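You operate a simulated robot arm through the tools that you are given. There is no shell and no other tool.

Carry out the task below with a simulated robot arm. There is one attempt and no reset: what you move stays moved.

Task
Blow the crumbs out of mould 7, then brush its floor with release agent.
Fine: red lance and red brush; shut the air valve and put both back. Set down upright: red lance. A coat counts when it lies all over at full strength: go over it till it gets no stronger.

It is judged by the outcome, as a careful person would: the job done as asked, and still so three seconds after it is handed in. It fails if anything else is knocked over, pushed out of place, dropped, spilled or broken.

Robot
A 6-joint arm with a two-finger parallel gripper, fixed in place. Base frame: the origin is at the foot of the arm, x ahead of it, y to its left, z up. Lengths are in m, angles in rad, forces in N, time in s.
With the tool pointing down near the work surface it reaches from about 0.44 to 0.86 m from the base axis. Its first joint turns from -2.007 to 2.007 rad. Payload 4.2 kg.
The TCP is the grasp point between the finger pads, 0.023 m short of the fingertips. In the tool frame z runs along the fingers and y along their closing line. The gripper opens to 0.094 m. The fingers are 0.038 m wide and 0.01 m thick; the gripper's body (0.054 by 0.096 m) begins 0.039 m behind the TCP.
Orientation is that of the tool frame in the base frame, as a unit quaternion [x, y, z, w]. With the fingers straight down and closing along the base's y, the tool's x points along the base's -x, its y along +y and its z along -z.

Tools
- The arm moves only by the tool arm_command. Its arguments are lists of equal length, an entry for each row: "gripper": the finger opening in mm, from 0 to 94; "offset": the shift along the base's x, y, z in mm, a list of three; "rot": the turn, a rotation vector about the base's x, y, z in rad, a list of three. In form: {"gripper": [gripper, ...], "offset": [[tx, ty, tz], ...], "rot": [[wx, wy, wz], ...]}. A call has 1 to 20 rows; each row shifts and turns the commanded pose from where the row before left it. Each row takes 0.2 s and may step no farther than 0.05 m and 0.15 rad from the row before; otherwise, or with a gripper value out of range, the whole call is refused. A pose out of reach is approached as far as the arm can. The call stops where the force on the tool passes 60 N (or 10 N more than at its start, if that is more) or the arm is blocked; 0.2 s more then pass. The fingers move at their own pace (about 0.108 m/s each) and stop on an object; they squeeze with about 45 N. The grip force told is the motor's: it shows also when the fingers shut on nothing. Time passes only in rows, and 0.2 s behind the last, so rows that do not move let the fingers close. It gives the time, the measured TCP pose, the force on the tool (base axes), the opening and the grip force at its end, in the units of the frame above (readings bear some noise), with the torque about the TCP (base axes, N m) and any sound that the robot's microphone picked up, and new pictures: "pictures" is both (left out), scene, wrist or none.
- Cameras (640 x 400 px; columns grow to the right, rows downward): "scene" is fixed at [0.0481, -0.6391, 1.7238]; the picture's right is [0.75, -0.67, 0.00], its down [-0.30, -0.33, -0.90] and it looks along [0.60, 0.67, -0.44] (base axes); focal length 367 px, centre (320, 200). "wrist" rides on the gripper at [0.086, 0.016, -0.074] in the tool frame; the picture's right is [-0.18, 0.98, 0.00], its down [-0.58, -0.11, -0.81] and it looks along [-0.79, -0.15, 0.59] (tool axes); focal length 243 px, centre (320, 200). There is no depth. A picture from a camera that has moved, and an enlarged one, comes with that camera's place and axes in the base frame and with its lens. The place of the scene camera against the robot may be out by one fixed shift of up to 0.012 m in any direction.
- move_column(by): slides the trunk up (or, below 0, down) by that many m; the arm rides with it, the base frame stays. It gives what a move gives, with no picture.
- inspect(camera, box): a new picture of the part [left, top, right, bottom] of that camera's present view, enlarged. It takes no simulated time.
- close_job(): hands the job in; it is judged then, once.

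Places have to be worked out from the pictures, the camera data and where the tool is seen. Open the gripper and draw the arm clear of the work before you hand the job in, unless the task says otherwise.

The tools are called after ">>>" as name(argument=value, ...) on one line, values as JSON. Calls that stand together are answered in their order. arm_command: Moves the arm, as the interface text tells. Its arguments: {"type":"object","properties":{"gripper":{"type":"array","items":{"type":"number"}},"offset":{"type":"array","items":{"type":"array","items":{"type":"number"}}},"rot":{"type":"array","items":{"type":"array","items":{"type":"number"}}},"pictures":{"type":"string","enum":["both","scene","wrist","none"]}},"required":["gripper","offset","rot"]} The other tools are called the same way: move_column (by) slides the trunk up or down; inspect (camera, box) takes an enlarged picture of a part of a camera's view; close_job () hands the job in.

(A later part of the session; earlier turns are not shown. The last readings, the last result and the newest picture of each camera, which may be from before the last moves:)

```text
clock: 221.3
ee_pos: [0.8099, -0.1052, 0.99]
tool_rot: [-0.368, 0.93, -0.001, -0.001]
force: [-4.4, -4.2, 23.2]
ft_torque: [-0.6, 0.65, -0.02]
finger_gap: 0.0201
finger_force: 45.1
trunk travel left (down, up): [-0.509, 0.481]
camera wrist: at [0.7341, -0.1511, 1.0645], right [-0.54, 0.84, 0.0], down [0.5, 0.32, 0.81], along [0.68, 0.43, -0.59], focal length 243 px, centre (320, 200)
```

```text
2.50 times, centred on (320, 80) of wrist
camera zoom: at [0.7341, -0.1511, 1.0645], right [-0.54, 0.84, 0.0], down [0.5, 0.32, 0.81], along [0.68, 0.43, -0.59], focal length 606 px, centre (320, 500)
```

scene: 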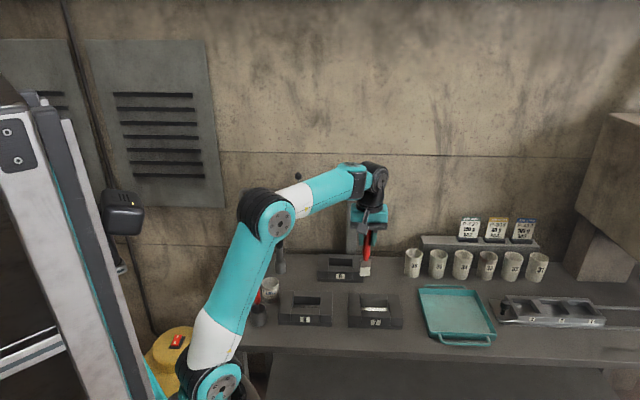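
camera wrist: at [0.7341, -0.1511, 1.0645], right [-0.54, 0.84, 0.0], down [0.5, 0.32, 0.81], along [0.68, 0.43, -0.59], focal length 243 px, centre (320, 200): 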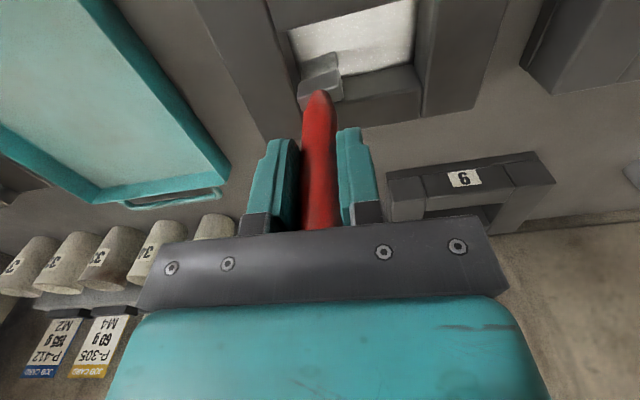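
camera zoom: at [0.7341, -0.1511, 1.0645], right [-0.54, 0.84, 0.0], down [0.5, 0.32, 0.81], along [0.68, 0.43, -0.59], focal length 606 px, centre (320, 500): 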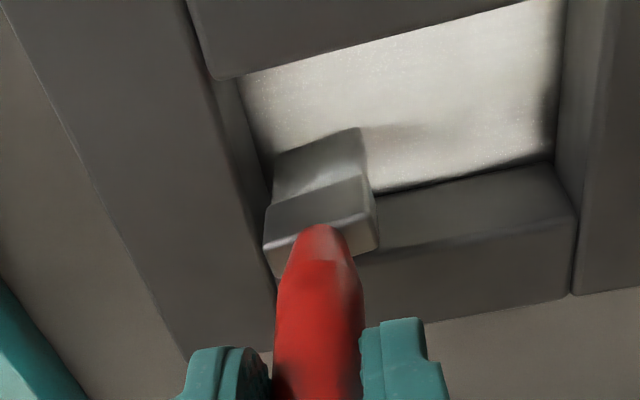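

Firm contact (23 N) at the +e end. One more full pass over the rest of the floor at this height, toward −e.

>>> arm_command(gripper=[4, 4, 4, 4, 4, 4, 4, 4, 4, 4, 4, 4, 4, 4, 4, 4, 4, 4, 4, 4], offset=[[-4.8, -4.7, 0.4], [-4.8, -4.7, 0], [-4.8, -4.7, 0], [-4.8, -4.7, 0], [-9.1, 9.3, 0], [4.8, 4.7, 0], [4.8, 4.7, 0], [4.8, 4.7, 0], [4.8, 4.7, 0], [-9.1, 9.3, 0], [-4.8, -4.7, 0], [-4.8, -4.7, 0], [-4.8, -4.7, 0], [-4.8, -4.7, 0], [-9.1, 9.3, 0], [4.8, 4.7, 0], [4.8, 4.7, 0], [4.8, 4.7, 0], [4.8, 4.7, 0], [0, 0, 0]], rot=[[0, 0, 0], [0, 0, 0], [0, 0, 0], [0, 0, 0], [0, 0, 0], [0, 0, 0], [0, 0, 0], [0, 0, 0], [0, 0, 0], [0, 0, 0], [0, 0, 0], [0, 0, 0], [0, 0, 0], [0, 0, 0], [0, 0, 0], [0, 0, 0], [0, 0, 0], [0, 0, 0], [0, 0, 0], [0, 0, 0]], pictures="none")

>>> arm_command(gripper=[4, 4, 4, 4, 4, 4, 4, 4, 4, 4, 4], offset=[[-5, 5.1, 0], [-5, 5.1, 0], [-4.8, -4.7, 0], [-4.8, -4.7, 0], [-4.8, -4.7, 0], [-4.8, -4.7, 0], [4.8, 4.7, 0], [4.8, 4.7, 0], [4.8, 4.7, 0], [4.8, 4.7, 0], [0, 0, 0]], rot=[[0, 0, 0], [0, 0, 0], [0, 0, 0], [0, 0, 0], [0, 0, 0], [0, 0, 0], [0, 0, 0], [0, 0, 0], [0, 0, 0], [0, 0, 0], [0, 0, 0]], pictures="wrist")

>>> inspect(camera="wrist", box=[200, 0, 440, 160])

```text
clock: 225.5
ee_pos: [0.7833, -0.0758, 0.9902]
tool_rot: [-0.368, 0.93, 0.0, -0.001]
force: [-3.8, -2.0, 11.9]
ft_torque: [-0.3, 0.35, -0.01]
finger_gap: 0.0201
finger_force: 45.0
trunk travel left (down, up): [-0.509, 0.481]
```

```text
clock: 227.9
ee_pos: [0.7707, -0.0657, 0.9887]
tool_rot: [-0.368, 0.93, 0.001, -0.001]
force: [-1.6, -2.3, 6.8]
ft_torque: [-0.17, 0.2, -0.02]
finger_gap: 0.02
finger_force: 45.2
trunk travel left (down, up): [-0.509, 0.481]
camera wrist: at [0.6972, -0.1125, 1.0646], right [-0.54, 0.84, 0.0], down [0.5, 0.32, 0.8], along [0.68, 0.43, -0.59], focal length 243 px, centre (320, 200)
```

wrist: 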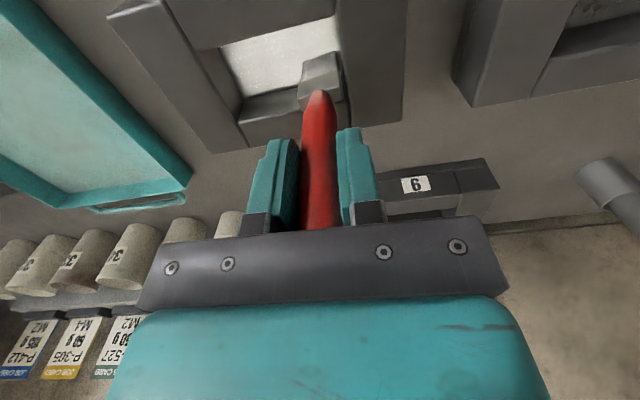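

```text
2.50 times, centred on (320, 80) of wrist
camera zoom: at [0.6972, -0.1125, 1.0646], right [-0.54, 0.84, 0.0], down [0.5, 0.32, 0.8], along [0.68, 0.43, -0.59], focal length 606 px, centre (320, 500)
```

zoom: 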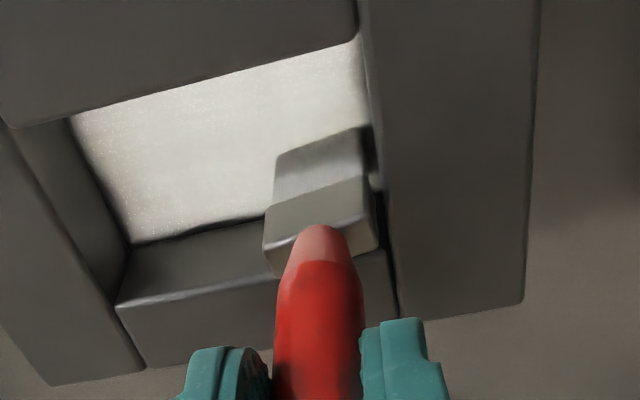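

Contact held through the whole pass and the coat looks the same as before: saturated. I'll lift out for a final check of the floor and the bristles.

>>> arm_command(gripper=[4, 4, 4], offset=[[6, -4, 12], [6, -6, 20], [0, 0, 0]], rot=[[0, 0, 0], [0, 0, 0], [0, 0, 0]], pictures="none")

>>> move_column(by=0.17)

>>> arm_command(gripper=[4, 4, 4, 4], offset=[[-25, -20, 10], [-25, 0, 10], [-20, 0, 5], [0, 0, 0]], rot=[[0, 0, 0], [0, 0, 0], [0, 0, 0], [0, 0, 0]])

>>> inspect(camera="wrist", box=[210, 0, 350, 90])

>>> inspect(camera="scene", box=[340, 240, 410, 330])

>>> inspect(camera="scene", box=[360, 290, 395, 315])

```text
clock: 228.7
ee_pos: [0.7845, -0.0762, 1.0223]
tool_rot: [-0.368, 0.93, 0.001, -0.001]
force: [0.6, -0.5, -1.2]
ft_torque: [0.0, 0.01, -0.01]
finger_gap: 0.0198
finger_force: 44.8
trunk travel left (down, up): [-0.509, 0.481]
```

```text
clock: 230.7
ee_pos: [0.7846, -0.077, 1.1919]
tool_rot: [-0.368, 0.93, 0.0, -0.001]
force: [0.2, 0.5, -0.2]
ft_torque: [-0.01, 0.0, 0.03]
finger_gap: 0.0199
finger_force: 45.4
trunk travel left (down, up): [-0.679, 0.311]
```

```text
clock: 231.7
ee_pos: [0.7145, -0.096, 1.2167]
tool_rot: [-0.368, 0.93, 0.0, -0.001]
force: [0.4, 0.5, -0.4]
ft_torque: [0.0, 0.0, 0.02]
finger_gap: 0.0199
finger_force: 45.0
trunk travel left (down, up): [-0.679, 0.311]
camera wrist: at [0.6391, -0.1433, 1.2918], right [-0.54, 0.84, 0.0], down [0.5, 0.32, 0.8], along [0.68, 0.43, -0.59], focal length 243 px, centre (320, 200)
```

scene: 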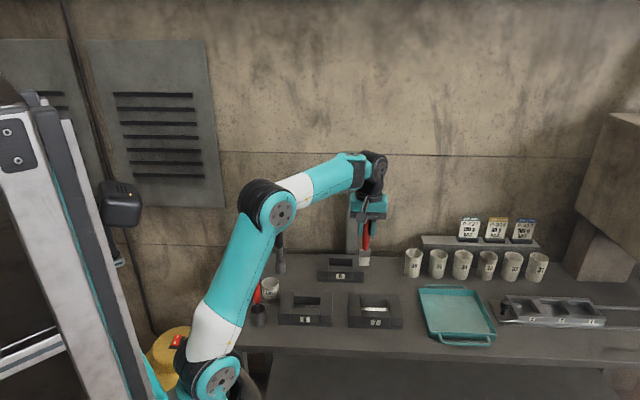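
wrist: 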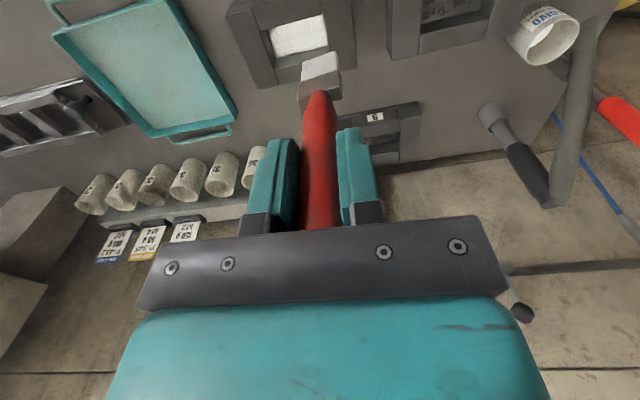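

```text
4.44 times, centred on (280, 45) of wrist
camera zoom: at [0.6391, -0.1433, 1.2918], right [-0.54, 0.84, 0.0], down [0.5, 0.32, 0.8], along [0.68, 0.43, -0.59], focal length 1078 px, centre (498, 889)
```

zoom: 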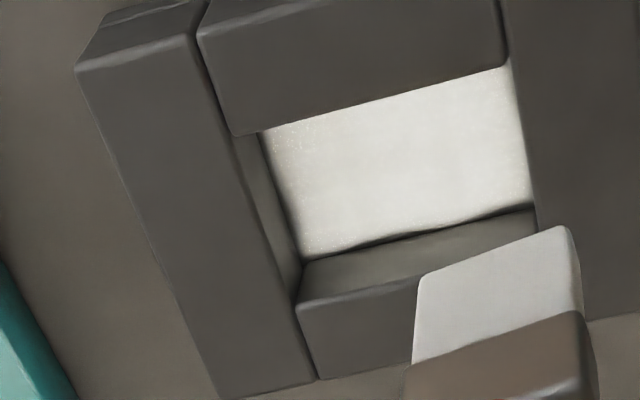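

```text
4.44 times, centred on (375, 285) of scene
camera zoom: at [0.0481, -0.6391, 1.7238], right [0.75, -0.67, 0.0], down [-0.3, -0.33, -0.9], along [0.6, 0.67, -0.44], focal length 1632 px, centre (76, -178)
```

zoom: 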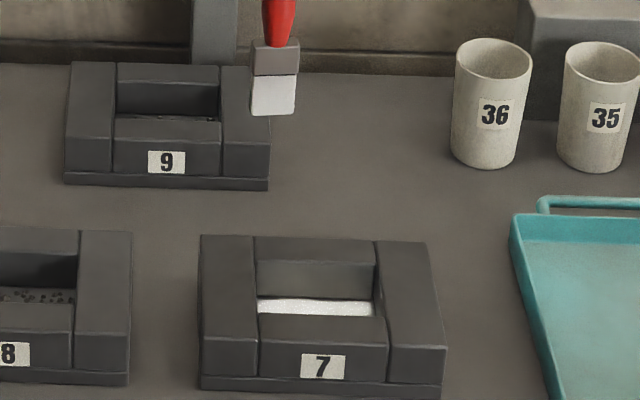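

```text
16.00 times, centred on (378, 302) of scene
camera zoom: at [0.0481, -0.6391, 1.7238], right [0.75, -0.67, 0.0], down [-0.3, -0.33, -0.9], along [0.6, 0.67, -0.44], focal length 5877 px, centre (-600, -1440)
```

zoom: 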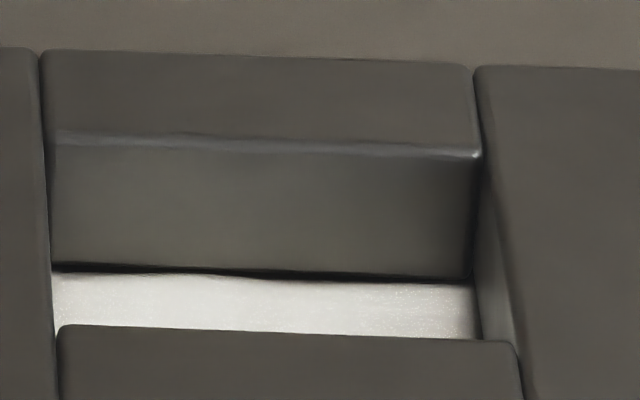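

The whole floor is uniformly white, identical to before the last pass, so it's at full strength; the bristles are still wet. Now I'll carry the brush back to above its can (pick-up camera position 0.5124, 0.1582).

>>> arm_command(gripper=[4, 4, 4, 4, 4, 4, 4, 4, 4], offset=[[-15.84, 37.69, 4.44], [-15.84, 37.69, 4.44], [-15.84, 37.69, 4.44], [-15.84, 37.69, 4.44], [-15.84, 37.69, 4.44], [-15.84, 37.69, 4.44], [-15.84, 37.69, 4.44], [-15.84, 37.69, 4.44], [0, 0, 0]], rot=[[0, 0, 0], [0, 0, 0], [0, 0, 0], [0, 0, 0], [0, 0, 0], [0, 0, 0], [0, 0, 0], [0, 0, 0], [0, 0, 0]], pictures="none")

>>> move_column(by=-0.12)

>>> arm_command(gripper=[4, 4], offset=[[0, 0, 0], [0, 0, 0]], rot=[[0, 0, 0], [0, 0, 0]])

>>> inspect(camera="wrist", box=[200, 0, 440, 160])

```text
clock: 233.7
ee_pos: [0.5897, 0.2039, 1.2521]
tool_rot: [-0.368, 0.93, 0.0, -0.001]
force: [0.5, 0.1, -1.1]
ft_torque: [0.02, 0.0, -0.02]
finger_gap: 0.0201
finger_force: 45.1
trunk travel left (down, up): [-0.679, 0.311]
```

```text
clock: 235.2
ee_pos: [0.5888, 0.2054, 1.1315]
tool_rot: [-0.368, 0.93, 0.0, -0.001]
force: [0.2, -0.4, -0.4]
ft_torque: [-0.02, -0.02, -0.03]
finger_gap: 0.0201
finger_force: 45.3
trunk travel left (down, up): [-0.559, 0.431]
```

```text
clock: 235.8
ee_pos: [0.589, 0.2038, 1.1322]
tool_rot: [-0.368, 0.93, 0.001, -0.001]
force: [0.2, -1.1, -0.5]
ft_torque: [0.01, 0.02, -0.01]
finger_gap: 0.0201
finger_force: 44.5
trunk travel left (down, up): [-0.559, 0.431]
camera wrist: at [0.5138, 0.1574, 1.2068], right [-0.54, 0.84, 0.0], down [0.5, 0.32, 0.81], along [0.68, 0.43, -0.59], focal length 243 px, centre (320, 200)
```

scene: 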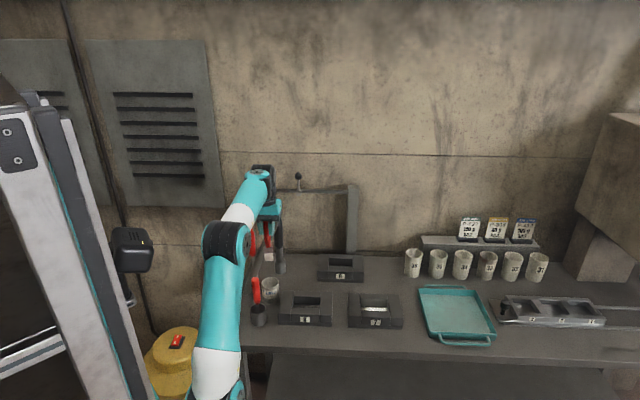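
wrist: 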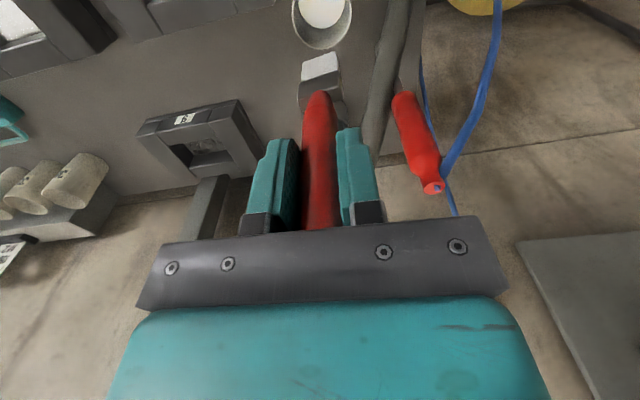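

```text
2.50 times, centred on (320, 80) of wrist
camera zoom: at [0.5138, 0.1574, 1.2068], right [-0.54, 0.84, 0.0], down [0.5, 0.32, 0.81], along [0.68, 0.43, -0.59], focal length 606 px, centre (320, 500)
```

zoom: 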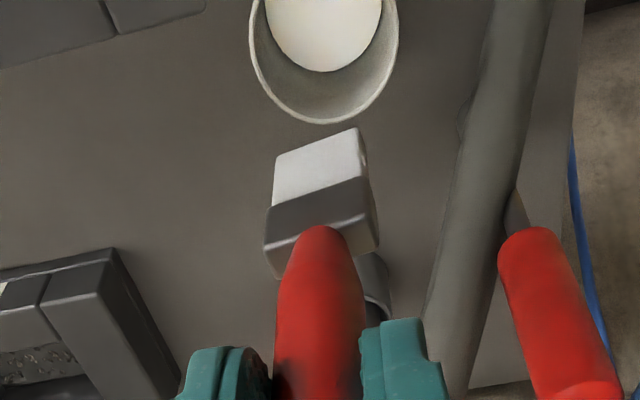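

The brush is above the can but about 10 mm toward its far rim. I'll shift it to the can's centre and lower to just above the rim to check.

>>> arm_command(gripper=[4, 4], offset=[[-8.9, -5.2, 0], [0, 0, 0]], rot=[[0, 0, 0], [0, 0, 0]], pictures="none")

>>> move_column(by=-0.055)

>>> arm_command(gripper=[4], offset=[[0, 0, 0]], rot=[[0, 0, 0]])

>>> inspect(camera="wrist", box=[240, 0, 400, 110])

>>> inspect(camera="scene", box=[240, 235, 305, 335])

```text
clock: 236.4
ee_pos: [0.5796, 0.1993, 1.1309]
tool_rot: [-0.368, 0.93, 0.0, 0.0]
force: [-0.8, -0.6, -0.7]
ft_torque: [-0.01, 0.03, 0.01]
finger_gap: 0.0199
finger_force: 44.7
trunk travel left (down, up): [-0.559, 0.431]
```

```text
clock: 237.3
ee_pos: [0.5797, 0.2004, 1.0774]
tool_rot: [-0.368, 0.93, 0.001, -0.001]
force: [0.2, 1.2, 0.0]
ft_torque: [0.01, 0.02, 0.01]
finger_gap: 0.02
finger_force: 45.3
trunk travel left (down, up): [-0.504, 0.486]
```

```text
clock: 237.7
ee_pos: [0.5794, 0.1988, 1.0756]
tool_rot: [-0.367, 0.93, 0.001, -0.001]
force: [-0.2, -0.5, 0.3]
ft_torque: [-0.02, -0.02, 0.01]
finger_gap: 0.0196
finger_force: 45.6
trunk travel left (down, up): [-0.504, 0.486]
camera wrist: at [0.5051, 0.1526, 1.1518], right [-0.54, 0.84, 0.0], down [0.5, 0.32, 0.81], along [0.68, 0.43, -0.59], focal length 243 px, centre (320, 200)
```

scene: 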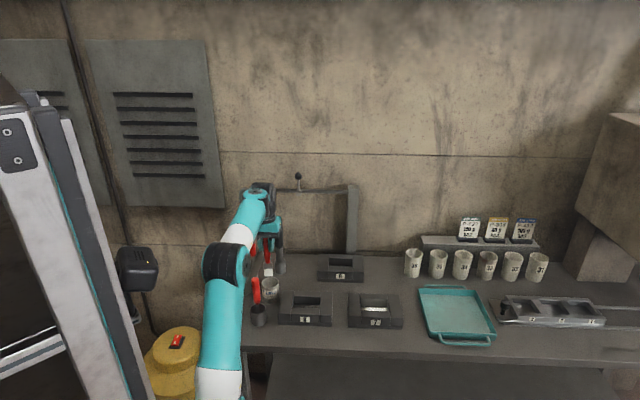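
wrist: 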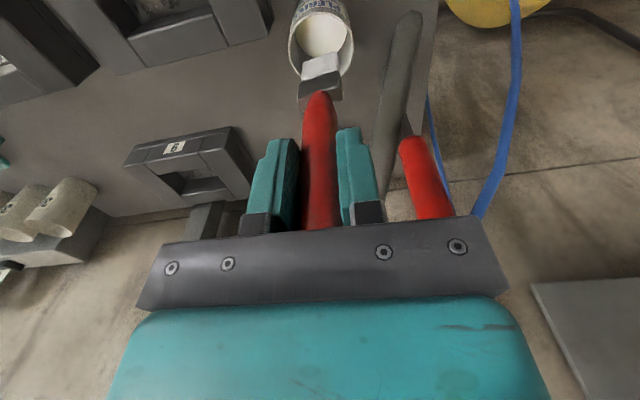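

```text
3.64 times, centred on (320, 55) of wrist
camera zoom: at [0.5051, 0.1526, 1.1518], right [-0.54, 0.84, 0.0], down [0.5, 0.32, 0.81], along [0.68, 0.43, -0.59], focal length 882 px, centre (320, 727)
```

zoom: 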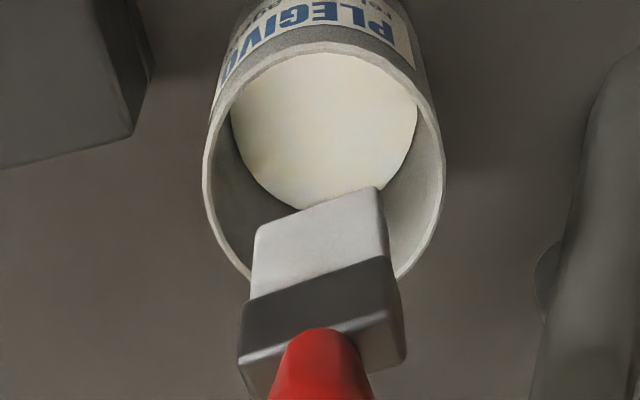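

```text
4.00 times, centred on (272, 285) of scene
camera zoom: at [0.0481, -0.6391, 1.7238], right [0.75, -0.67, 0.0], down [-0.3, -0.33, -0.9], along [0.6, 0.67, -0.44], focal length 1469 px, centre (510, -140)
```

zoom: 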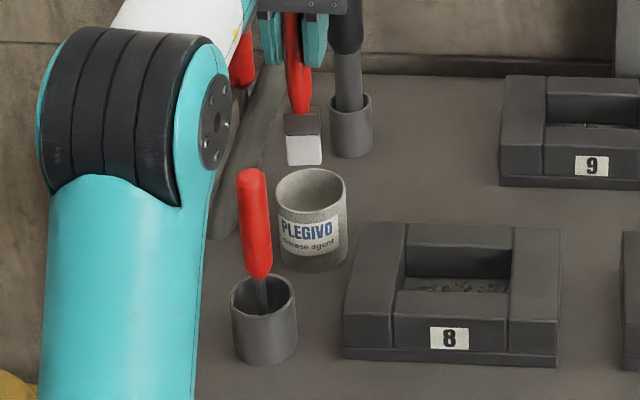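

Now I can see the whole rim: the can's centre is about (0.583, 0.202), rim z≈0.916, and the brush tip is within 2 mm of it. I'll lower it in.

>>> move_column(by=-0.05)

>>> arm_command(gripper=[4], offset=[[0, 0, 0]], rot=[[0, 0, 0]])

>>> inspect(camera="wrist", box=[240, 0, 400, 110])

```text
clock: 238.6
ee_pos: [0.5796, 0.1991, 1.0265]
tool_rot: [-0.368, 0.93, 0.001, -0.002]
force: [-1.0, -0.7, -0.5]
ft_torque: [0.0, -0.01, 0.0]
finger_gap: 0.0199
finger_force: 44.7
trunk travel left (down, up): [-0.454, 0.536]
```

```text
clock: 239.0
ee_pos: [0.58, 0.2001, 1.0265]
tool_rot: [-0.368, 0.93, 0.001, -0.001]
force: [0.4, 0.5, -0.2]
ft_torque: [0.02, 0.01, -0.02]
finger_gap: 0.0199
finger_force: 45.3
trunk travel left (down, up): [-0.454, 0.536]
camera wrist: at [0.5051, 0.1526, 1.1019], right [-0.54, 0.84, 0.0], down [0.5, 0.32, 0.81], along [0.68, 0.43, -0.59], focal length 243 px, centre (320, 200)
```

scene: 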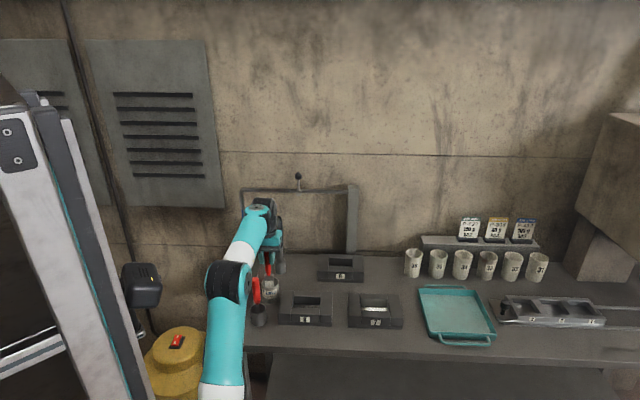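
wrist: 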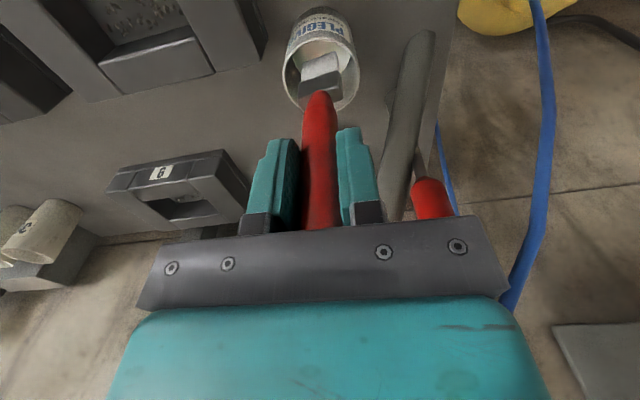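

```text
3.64 times, centred on (320, 55) of wrist
camera zoom: at [0.5051, 0.1526, 1.1019], right [-0.54, 0.84, 0.0], down [0.5, 0.32, 0.81], along [0.68, 0.43, -0.59], focal length 882 px, centre (320, 727)
```

zoom: 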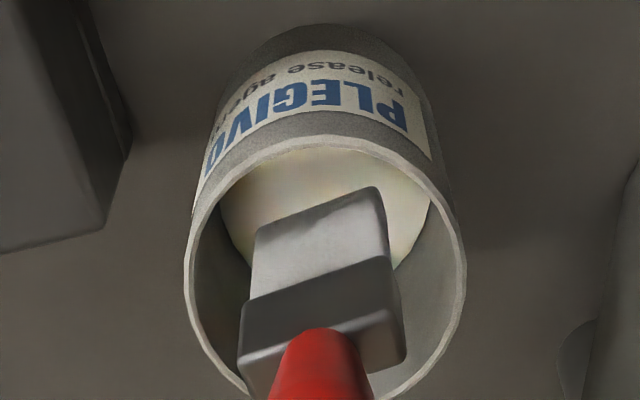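

The brush is inside the can, well clear of its walls. I'll lower most of the remaining way, then feel for the bottom.

>>> move_column(by=-0.026)

>>> arm_command(gripper=[4, 4, 4], offset=[[0, 0, -2], [0, 0, -1.5], [0, 0, 0]], rot=[[0, 0, 0], [0, 0, 0], [0, 0, 0]], pictures="wrist")

>>> inspect(camera="wrist", box=[240, 0, 400, 110])

```text
clock: 239.8
ee_pos: [0.5799, 0.1995, 1.0003]
tool_rot: [-0.368, 0.93, 0.0, -0.001]
force: [-0.3, 0.4, -0.7]
ft_torque: [0.0, 0.03, 0.01]
finger_gap: 0.0201
finger_force: 44.9
trunk travel left (down, up): [-0.428, 0.562]
```

```text
clock: 240.6
ee_pos: [0.5798, 0.2004, 0.9966]
tool_rot: [-0.368, 0.93, 0.0, -0.002]
force: [0.3, -1.0, 0.0]
ft_torque: [-0.04, -0.04, -0.01]
finger_gap: 0.0199
finger_force: 44.6
trunk travel left (down, up): [-0.428, 0.562]
camera wrist: at [0.505, 0.1526, 1.0723], right [-0.54, 0.84, 0.0], down [0.5, 0.32, 0.81], along [0.68, 0.43, -0.59], focal length 243 px, centre (320, 200)
```

wrist: 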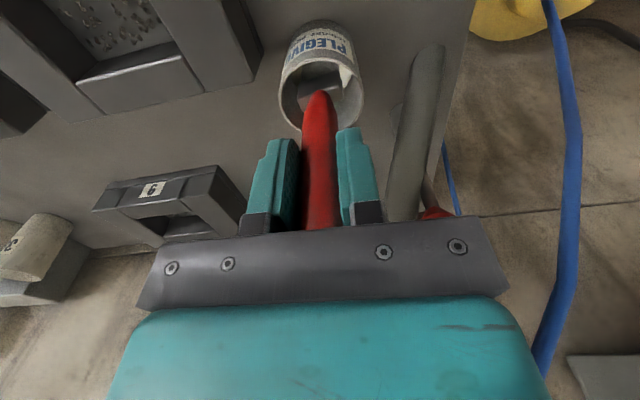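

```text
3.64 times, centred on (320, 55) of wrist
camera zoom: at [0.505, 0.1526, 1.0723], right [-0.54, 0.84, 0.0], down [0.5, 0.32, 0.81], along [0.68, 0.43, -0.59], focal length 882 px, centre (320, 727)
```

zoom: 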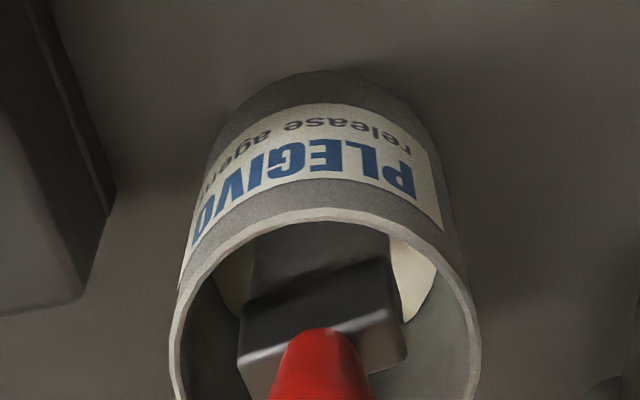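

>>> arm_command(gripper=[4, 4], offset=[[0, 0, -1.8], [0, 0, 0]], rot=[[0, 0, 0], [0, 0, 0]], pictures="none")

>>> arm_command(gripper=[4, 4], offset=[[0, 0, -1.2], [0, 0, 0]], rot=[[0, 0, 0], [0, 0, 0]], pictures="none")

>>> arm_command(gripper=[4, 4], offset=[[0, 0, -1.0], [0, 0, 0]], rot=[[0, 0, 0], [0, 0, 0]], pictures="none")

```text
clock: 241.2
ee_pos: [0.5807, 0.1988, 0.9957]
tool_rot: [-0.369, 0.93, 0.001, -0.001]
force: [0.3, 0.0, -1.9]
ft_torque: [-0.01, -0.05, -0.04]
finger_gap: 0.02
finger_force: 45.4
trunk travel left (down, up): [-0.428, 0.562]
```

```text
clock: 241.8
ee_pos: [0.5809, 0.2002, 0.9937]
tool_rot: [-0.368, 0.93, 0.001, -0.002]
force: [0.3, 0.1, -0.1]
ft_torque: [0.01, -0.01, -0.04]
finger_gap: 0.0199
finger_force: 44.5
trunk travel left (down, up): [-0.428, 0.562]
```

```text
clock: 242.4
ee_pos: [0.58, 0.1997, 0.9932]
tool_rot: [-0.368, 0.93, 0.0, -0.001]
force: [-0.3, 0.1, 2.1]
ft_torque: [-0.04, 0.02, -0.01]
finger_gap: 0.0199
finger_force: 44.8
trunk travel left (down, up): [-0.428, 0.562]
```

Light bottom contact (2 N), exactly where expected. I'll open the fingers slowly so the brush stays standing.

>>> arm_command(gripper=[20, 21, 22, 24, 28, 34, 42, 52, 60, 60], offset=[[0, 0, 0.3], [0, 0, 0], [0, 0, 0], [0, 0, 0], [0, 0, 0], [0, 0, 0], [0, 0, 0], [0, 0, 0], [0, 0, 0], [0, 0, 0]], rot=[[0, 0, 0], [0, 0, 0], [0, 0, 0], [0, 0, 0], [0, 0, 0], [0, 0, 0], [0, 0, 0], [0, 0, 0], [0, 0, 0], [0, 0, 0]])

>>> inspect(camera="wrist", box=[180, 0, 460, 240])

>>> inspect(camera="scene", box=[235, 220, 305, 335])

```text
clock: 244.6
ee_pos: [0.5801, 0.1992, 0.9935]
tool_rot: [-0.367, 0.93, 0.0, 0.0]
force: [-0.2, 0.1, 2.1]
ft_torque: [0.0, 0.0, 0.01]
finger_gap: 0.06
finger_force: 0.0
trunk travel left (down, up): [-0.428, 0.562]
camera wrist: at [0.5051, 0.1529, 1.0688], right [-0.54, 0.84, 0.0], down [0.5, 0.32, 0.81], along [0.68, 0.43, -0.59], focal length 243 px, centre (320, 200)
```

scene: 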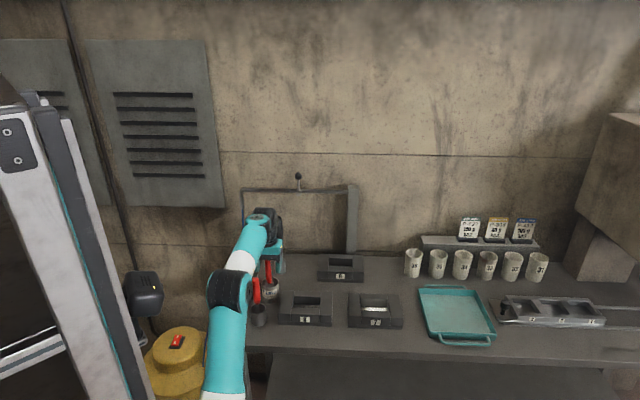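
wrist: 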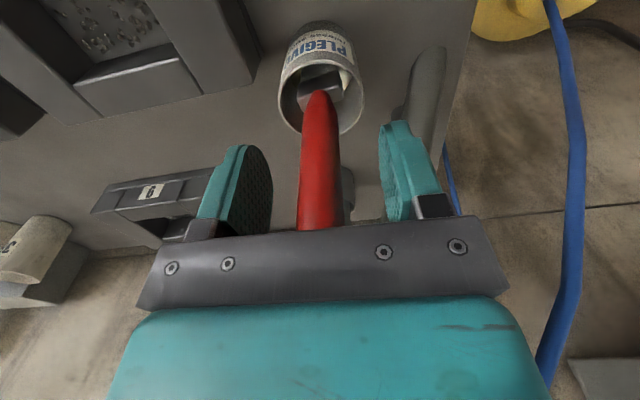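

```text
1.67 times, centred on (320, 120) of wrist
camera zoom: at [0.5051, 0.1529, 1.0688], right [-0.54, 0.84, 0.0], down [0.5, 0.32, 0.81], along [0.68, 0.43, -0.59], focal length 404 px, centre (320, 333)
```

zoom: 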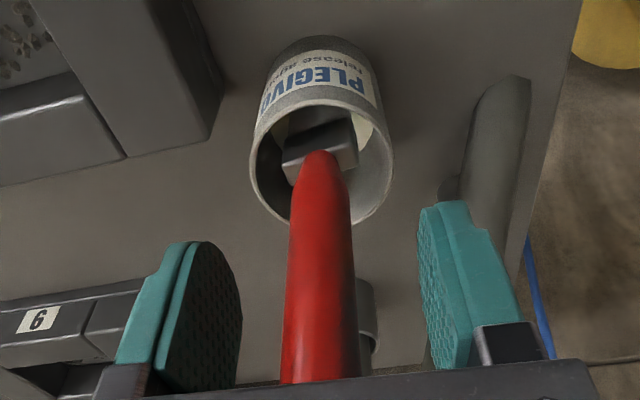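

```text
3.48 times, centred on (270, 278) of scene
camera zoom: at [0.0481, -0.6391, 1.7238], right [0.75, -0.67, 0.0], down [-0.3, -0.33, -0.9], along [0.6, 0.67, -0.44], focal length 1278 px, centre (494, -70)
```

zoom: 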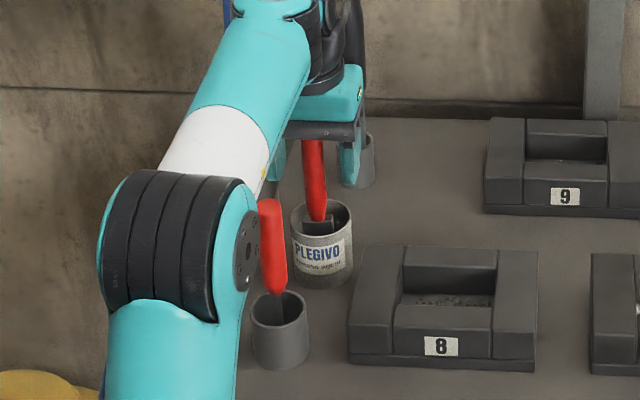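

The brush stands in its can between the open fingers (the palm is just touching the handle top). I'll lift straight up with the trunk and check it stays upright.

>>> move_column(by=0.12)

>>> arm_command(gripper=[60, 60], offset=[[0, 0, 0], [0, 0, 0]], rot=[[0, 0, 0], [0, 0, 0]])

>>> inspect(camera="wrist", box=[200, 0, 440, 160])

>>> inspect(camera="scene", box=[235, 220, 305, 335])

```text
clock: 246.1
ee_pos: [0.5803, 0.2, 1.1131]
tool_rot: [-0.368, 0.93, 0.001, -0.001]
force: [0.0, 0.4, 0.5]
ft_torque: [-0.01, 0.01, -0.02]
finger_gap: 0.06
finger_force: 0.1
trunk travel left (down, up): [-0.548, 0.442]
```

```text
clock: 246.7
ee_pos: [0.5798, 0.1997, 1.1138]
tool_rot: [-0.368, 0.93, 0.001, 0.0]
force: [0.6, -0.7, 0.3]
ft_torque: [-0.01, 0.01, -0.04]
finger_gap: 0.0601
finger_force: 0.1
trunk travel left (down, up): [-0.548, 0.442]
camera wrist: at [0.5051, 0.1529, 1.1887], right [-0.54, 0.84, 0.0], down [0.5, 0.32, 0.81], along [0.68, 0.43, -0.59], focal length 243 px, centre (320, 200)
```

scene: 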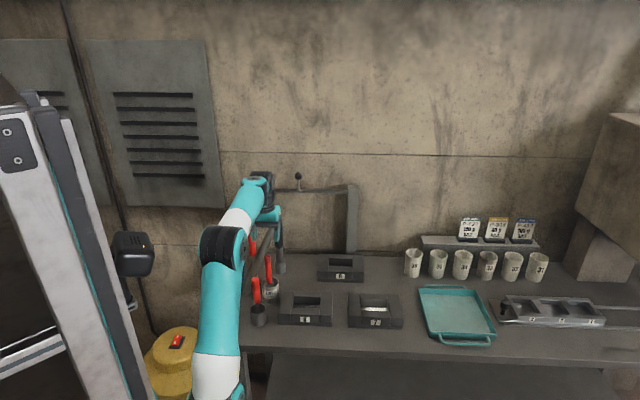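
wrist: 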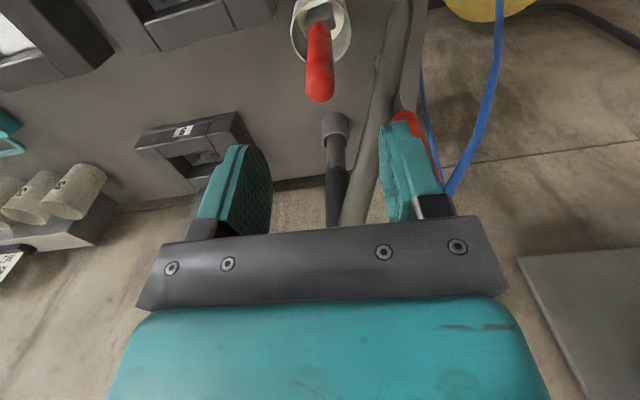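

```text
2.50 times, centred on (320, 80) of wrist
camera zoom: at [0.5051, 0.1529, 1.1887], right [-0.54, 0.84, 0.0], down [0.5, 0.32, 0.81], along [0.68, 0.43, -0.59], focal length 606 px, centre (320, 500)
```

zoom: 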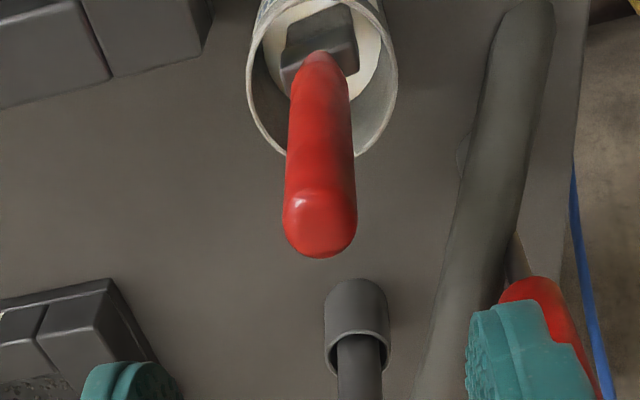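

```text
3.48 times, centred on (270, 278) of scene
camera zoom: at [0.0481, -0.6391, 1.7238], right [0.75, -0.67, 0.0], down [-0.3, -0.33, -0.9], along [0.6, 0.67, -0.44], focal length 1278 px, centre (494, -70)
```

zoom: 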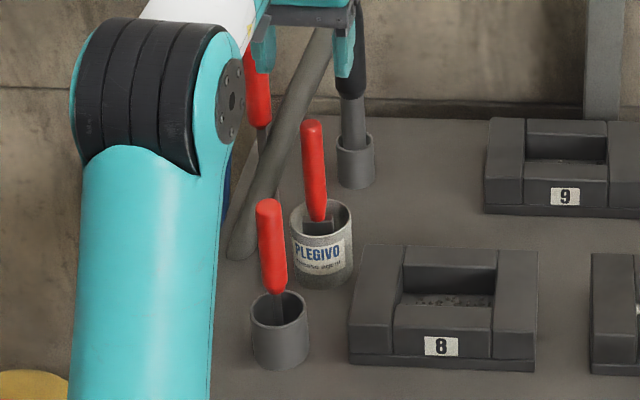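

The brush stands upright in the can. I'll raise the trunk and pull the arm back clear of the work, then do a final check of everything.

>>> move_column(by=0.25)

>>> arm_command(gripper=[80, 94, 94, 94, 94], offset=[[-30, -22, 18], [-30, -22, 18], [-30, -22, 18], [-30, -22, 18], [0, 0, 0]], rot=[[0, 0, 0], [0, 0, 0], [0, 0, 0], [0, 0, 0], [0, 0, 0]])

>>> inspect(camera="scene", box=[270, 165, 370, 225])

>>> inspect(camera="scene", box=[220, 160, 420, 340])

>>> inspect(camera="scene", box=[400, 200, 620, 350])

>>> inspect(camera="wrist", box=[120, 0, 440, 200])

```text
clock: 249.2
ee_pos: [0.5807, 0.1991, 1.3634]
tool_rot: [-0.368, 0.93, 0.0, -0.001]
force: [-0.3, 0.5, 1.0]
ft_torque: [-0.02, -0.02, -0.02]
finger_gap: 0.0601
finger_force: 0.0
trunk travel left (down, up): [-0.798, 0.192]
```

```text
clock: 250.4
ee_pos: [0.4612, 0.1126, 1.4334]
tool_rot: [-0.367, 0.93, 0.0, -0.001]
force: [0.2, 0.5, -0.3]
ft_torque: [0.0, -0.03, 0.01]
finger_gap: 0.0937
finger_force: 0.1
trunk travel left (down, up): [-0.798, 0.192]
camera wrist: at [0.3852, 0.0655, 1.5101], right [-0.54, 0.84, 0.0], down [0.5, 0.32, 0.8], along [0.68, 0.43, -0.59], focal length 243 px, centre (320, 200)
```

scene: 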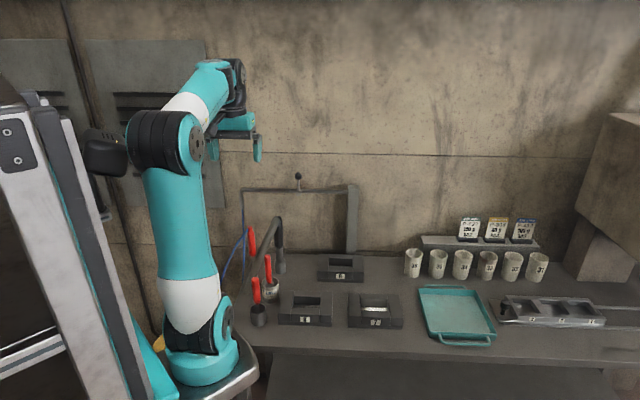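
wrist: 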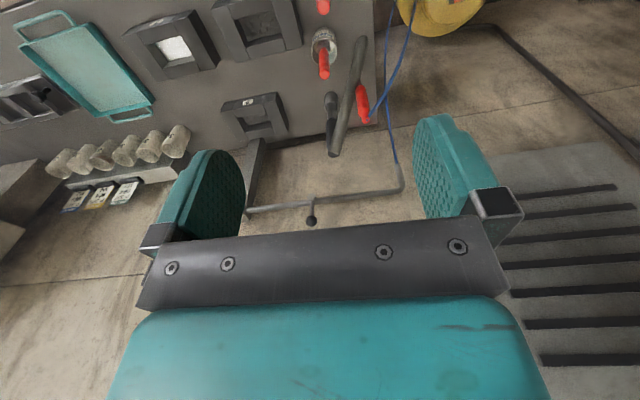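

```text
6.40 times, centred on (320, 195) of scene
camera zoom: at [0.0481, -0.6391, 1.7238], right [0.75, -0.67, 0.0], down [-0.3, -0.33, -0.9], along [0.6, 0.67, -0.44], focal length 2351 px, centre (320, 232)
```

zoom: 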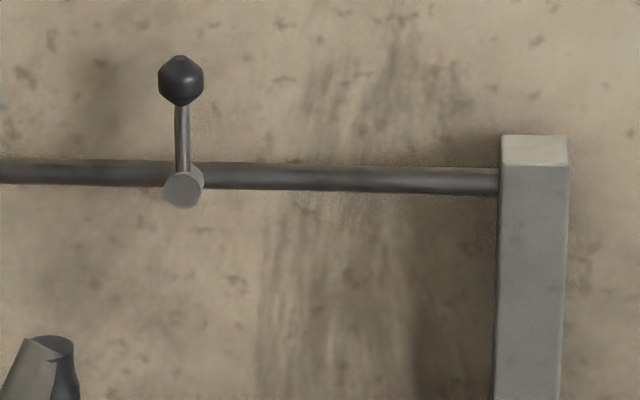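

```text
2.22 times, centred on (320, 250) of scene
camera zoom: at [0.0481, -0.6391, 1.7238], right [0.75, -0.67, 0.0], down [-0.3, -0.33, -0.9], along [0.6, 0.67, -0.44], focal length 816 px, centre (320, 89)
```

zoom: 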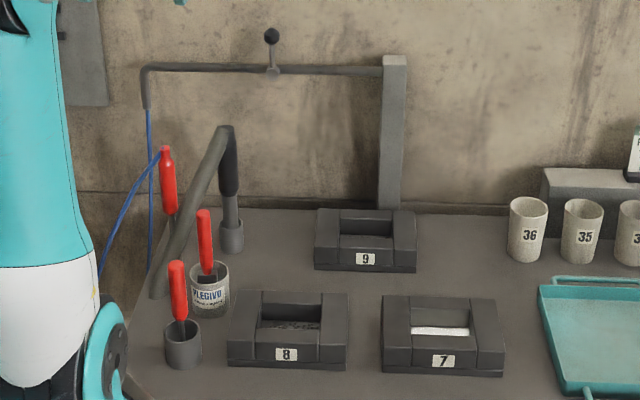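

```text
2.67 times, centred on (510, 275) of scene
camera zoom: at [0.0481, -0.6391, 1.7238], right [0.75, -0.67, 0.0], down [-0.3, -0.33, -0.9], along [0.6, 0.67, -0.44], focal length 980 px, centre (-187, 0)
```

zoom: 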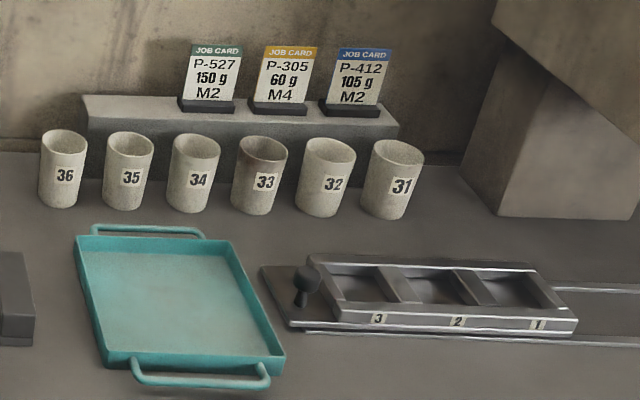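

```text
2.00 times, centred on (280, 100) of wrist
camera zoom: at [0.3852, 0.0655, 1.5101], right [-0.54, 0.84, 0.0], down [0.5, 0.32, 0.8], along [0.68, 0.43, -0.59], focal length 485 px, centre (400, 400)
```

zoom: 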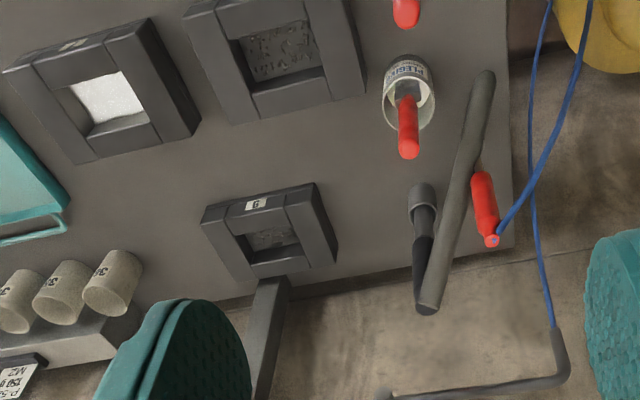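

The valve lever matches its initial position exactly; lance, brush, cups, tray and the rest look untouched. One last close look at mould 7's coat from above.

>>> inspect(camera="wrist", box=[145, 25, 205, 70])

>>> inspect(camera="wrist", box=[290, 0, 410, 130])

```text
8.89 times, centred on (175, 48) of wrist
camera zoom: at [0.3852, 0.0655, 1.5101], right [-0.54, 0.84, 0.0], down [0.5, 0.32, 0.8], along [0.68, 0.43, -0.59], focal length 2157 px, centre (1609, 1556)
```

zoom: 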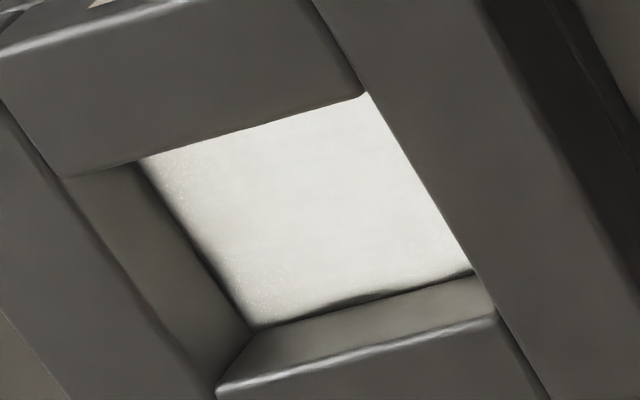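

```text
3.08 times, centred on (350, 65) of wrist
camera zoom: at [0.3852, 0.0655, 1.5101], right [-0.54, 0.84, 0.0], down [0.5, 0.32, 0.8], along [0.68, 0.43, -0.59], focal length 746 px, centre (228, 615)
```

zoom: 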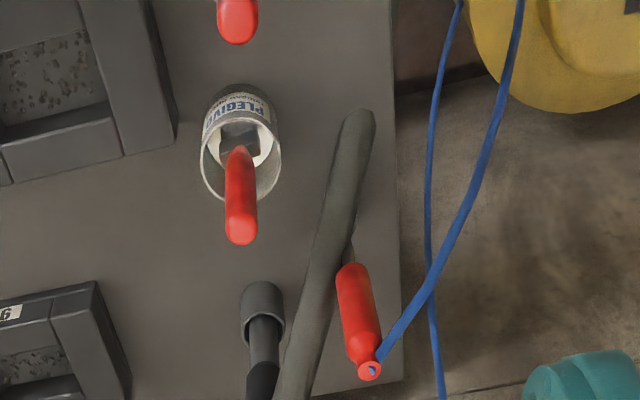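

The centre and −e end are smooth white, but along the +e end I still see fine speckles, like the earlier not-yet-full coat. Since it must be full strength all over, I'll fetch the brush again and finish that end. First back over the can.

>>> arm_command(gripper=[94, 80, 60, 60, 60], offset=[[30, 22, -18], [30, 22, -18], [30, 22, -18], [30, 22, -18], [0, 0, 0]], rot=[[0, 0, 0], [0, 0, 0], [0, 0, 0], [0, 0, 0], [0, 0, 0]], pictures="none")

>>> move_column(by=-0.25)

>>> arm_command(gripper=[60, 60], offset=[[0, 0, 0], [0, 0, 0]], rot=[[0, 0, 0], [0, 0, 0]], pictures="wrist")

>>> inspect(camera="wrist", box=[200, 0, 440, 160])

```text
clock: 251.6
ee_pos: [0.581, 0.2013, 1.3629]
tool_rot: [-0.368, 0.93, 0.0, -0.001]
force: [-0.3, -0.1, 0.3]
ft_torque: [0.01, -0.02, 0.0]
finger_gap: 0.0597
finger_force: 0.0
trunk travel left (down, up): [-0.798, 0.192]
```

```text
clock: 254.2
ee_pos: [0.5794, 0.1997, 1.113]
tool_rot: [-0.369, 0.93, 0.001, -0.002]
force: [-0.4, -0.1, 0.7]
ft_torque: [-0.01, 0.02, -0.04]
finger_gap: 0.0601
finger_force: 0.1
trunk travel left (down, up): [-0.548, 0.442]
```

```text
clock: 254.8
ee_pos: [0.5812, 0.201, 1.1124]
tool_rot: [-0.368, 0.93, 0.001, -0.001]
force: [-0.1, 0.6, -1.0]
ft_torque: [0.01, 0.05, 0.01]
finger_gap: 0.0599
finger_force: 0.1
trunk travel left (down, up): [-0.548, 0.442]
camera wrist: at [0.5055, 0.1537, 1.1879], right [-0.54, 0.84, 0.0], down [0.5, 0.32, 0.81], along [0.68, 0.43, -0.59], focal length 243 px, centre (320, 200)
```

wrist: 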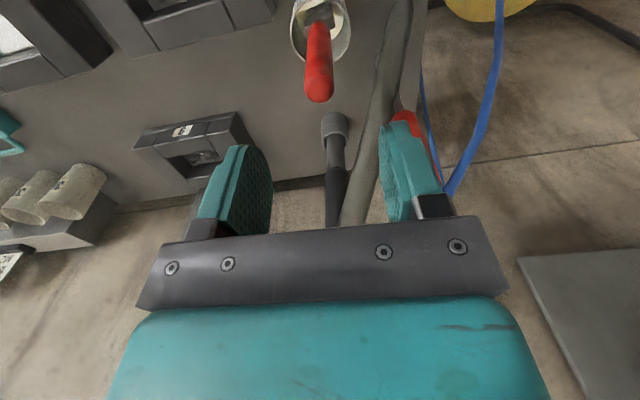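

```text
2.50 times, centred on (320, 80) of wrist
camera zoom: at [0.5055, 0.1537, 1.1879], right [-0.54, 0.84, 0.0], down [0.5, 0.32, 0.81], along [0.68, 0.43, -0.59], focal length 606 px, centre (320, 500)
```

zoom: 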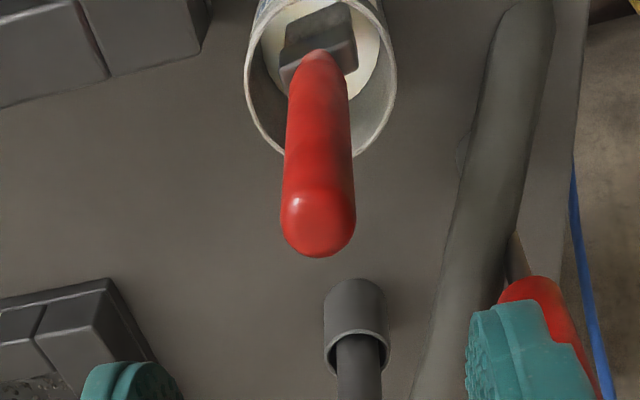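

Same view as when I left it. I'll lower 110 mm (grip a little higher on the handle than at release) and close.

>>> move_column(by=-0.11)

>>> arm_command(gripper=[40, 26, 14, 4, 4], offset=[[-0.4, -0.6, 0], [0, 0, 0], [0, 0, 0], [0, 0, 0], [0, 0, 0]], rot=[[0, 0, 0], [0, 0, 0], [0, 0, 0], [0, 0, 0], [0, 0, 0]], pictures="wrist")

```text
clock: 256.2
ee_pos: [0.5808, 0.1998, 1.0012]
tool_rot: [-0.369, 0.929, 0.0, -0.002]
force: [-0.3, 0.3, -0.9]
ft_torque: [0.0, -0.01, 0.01]
finger_gap: 0.0599
finger_force: 0.0
trunk travel left (down, up): [-0.438, 0.552]
```

```text
clock: 257.4
ee_pos: [0.58, 0.2, 1.0022]
tool_rot: [-0.368, 0.93, 0.0, -0.001]
force: [-0.3, 0.5, 0.9]
ft_torque: [-0.04, -0.01, -0.02]
finger_gap: 0.0198
finger_force: 45.1
trunk travel left (down, up): [-0.438, 0.552]
camera wrist: at [0.5049, 0.1532, 1.0781], right [-0.54, 0.84, 0.0], down [0.5, 0.32, 0.81], along [0.68, 0.43, -0.59], focal length 243 px, centre (320, 200)
```

wrist: 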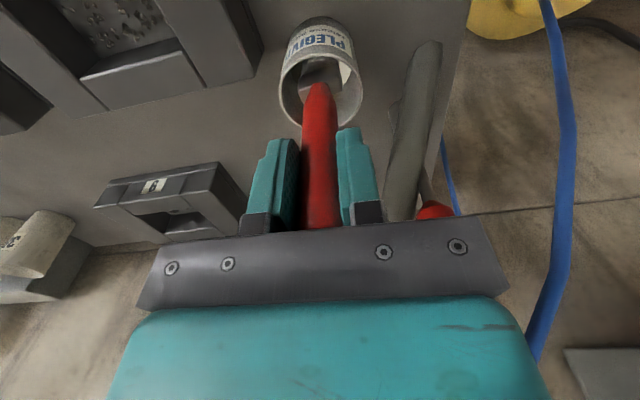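

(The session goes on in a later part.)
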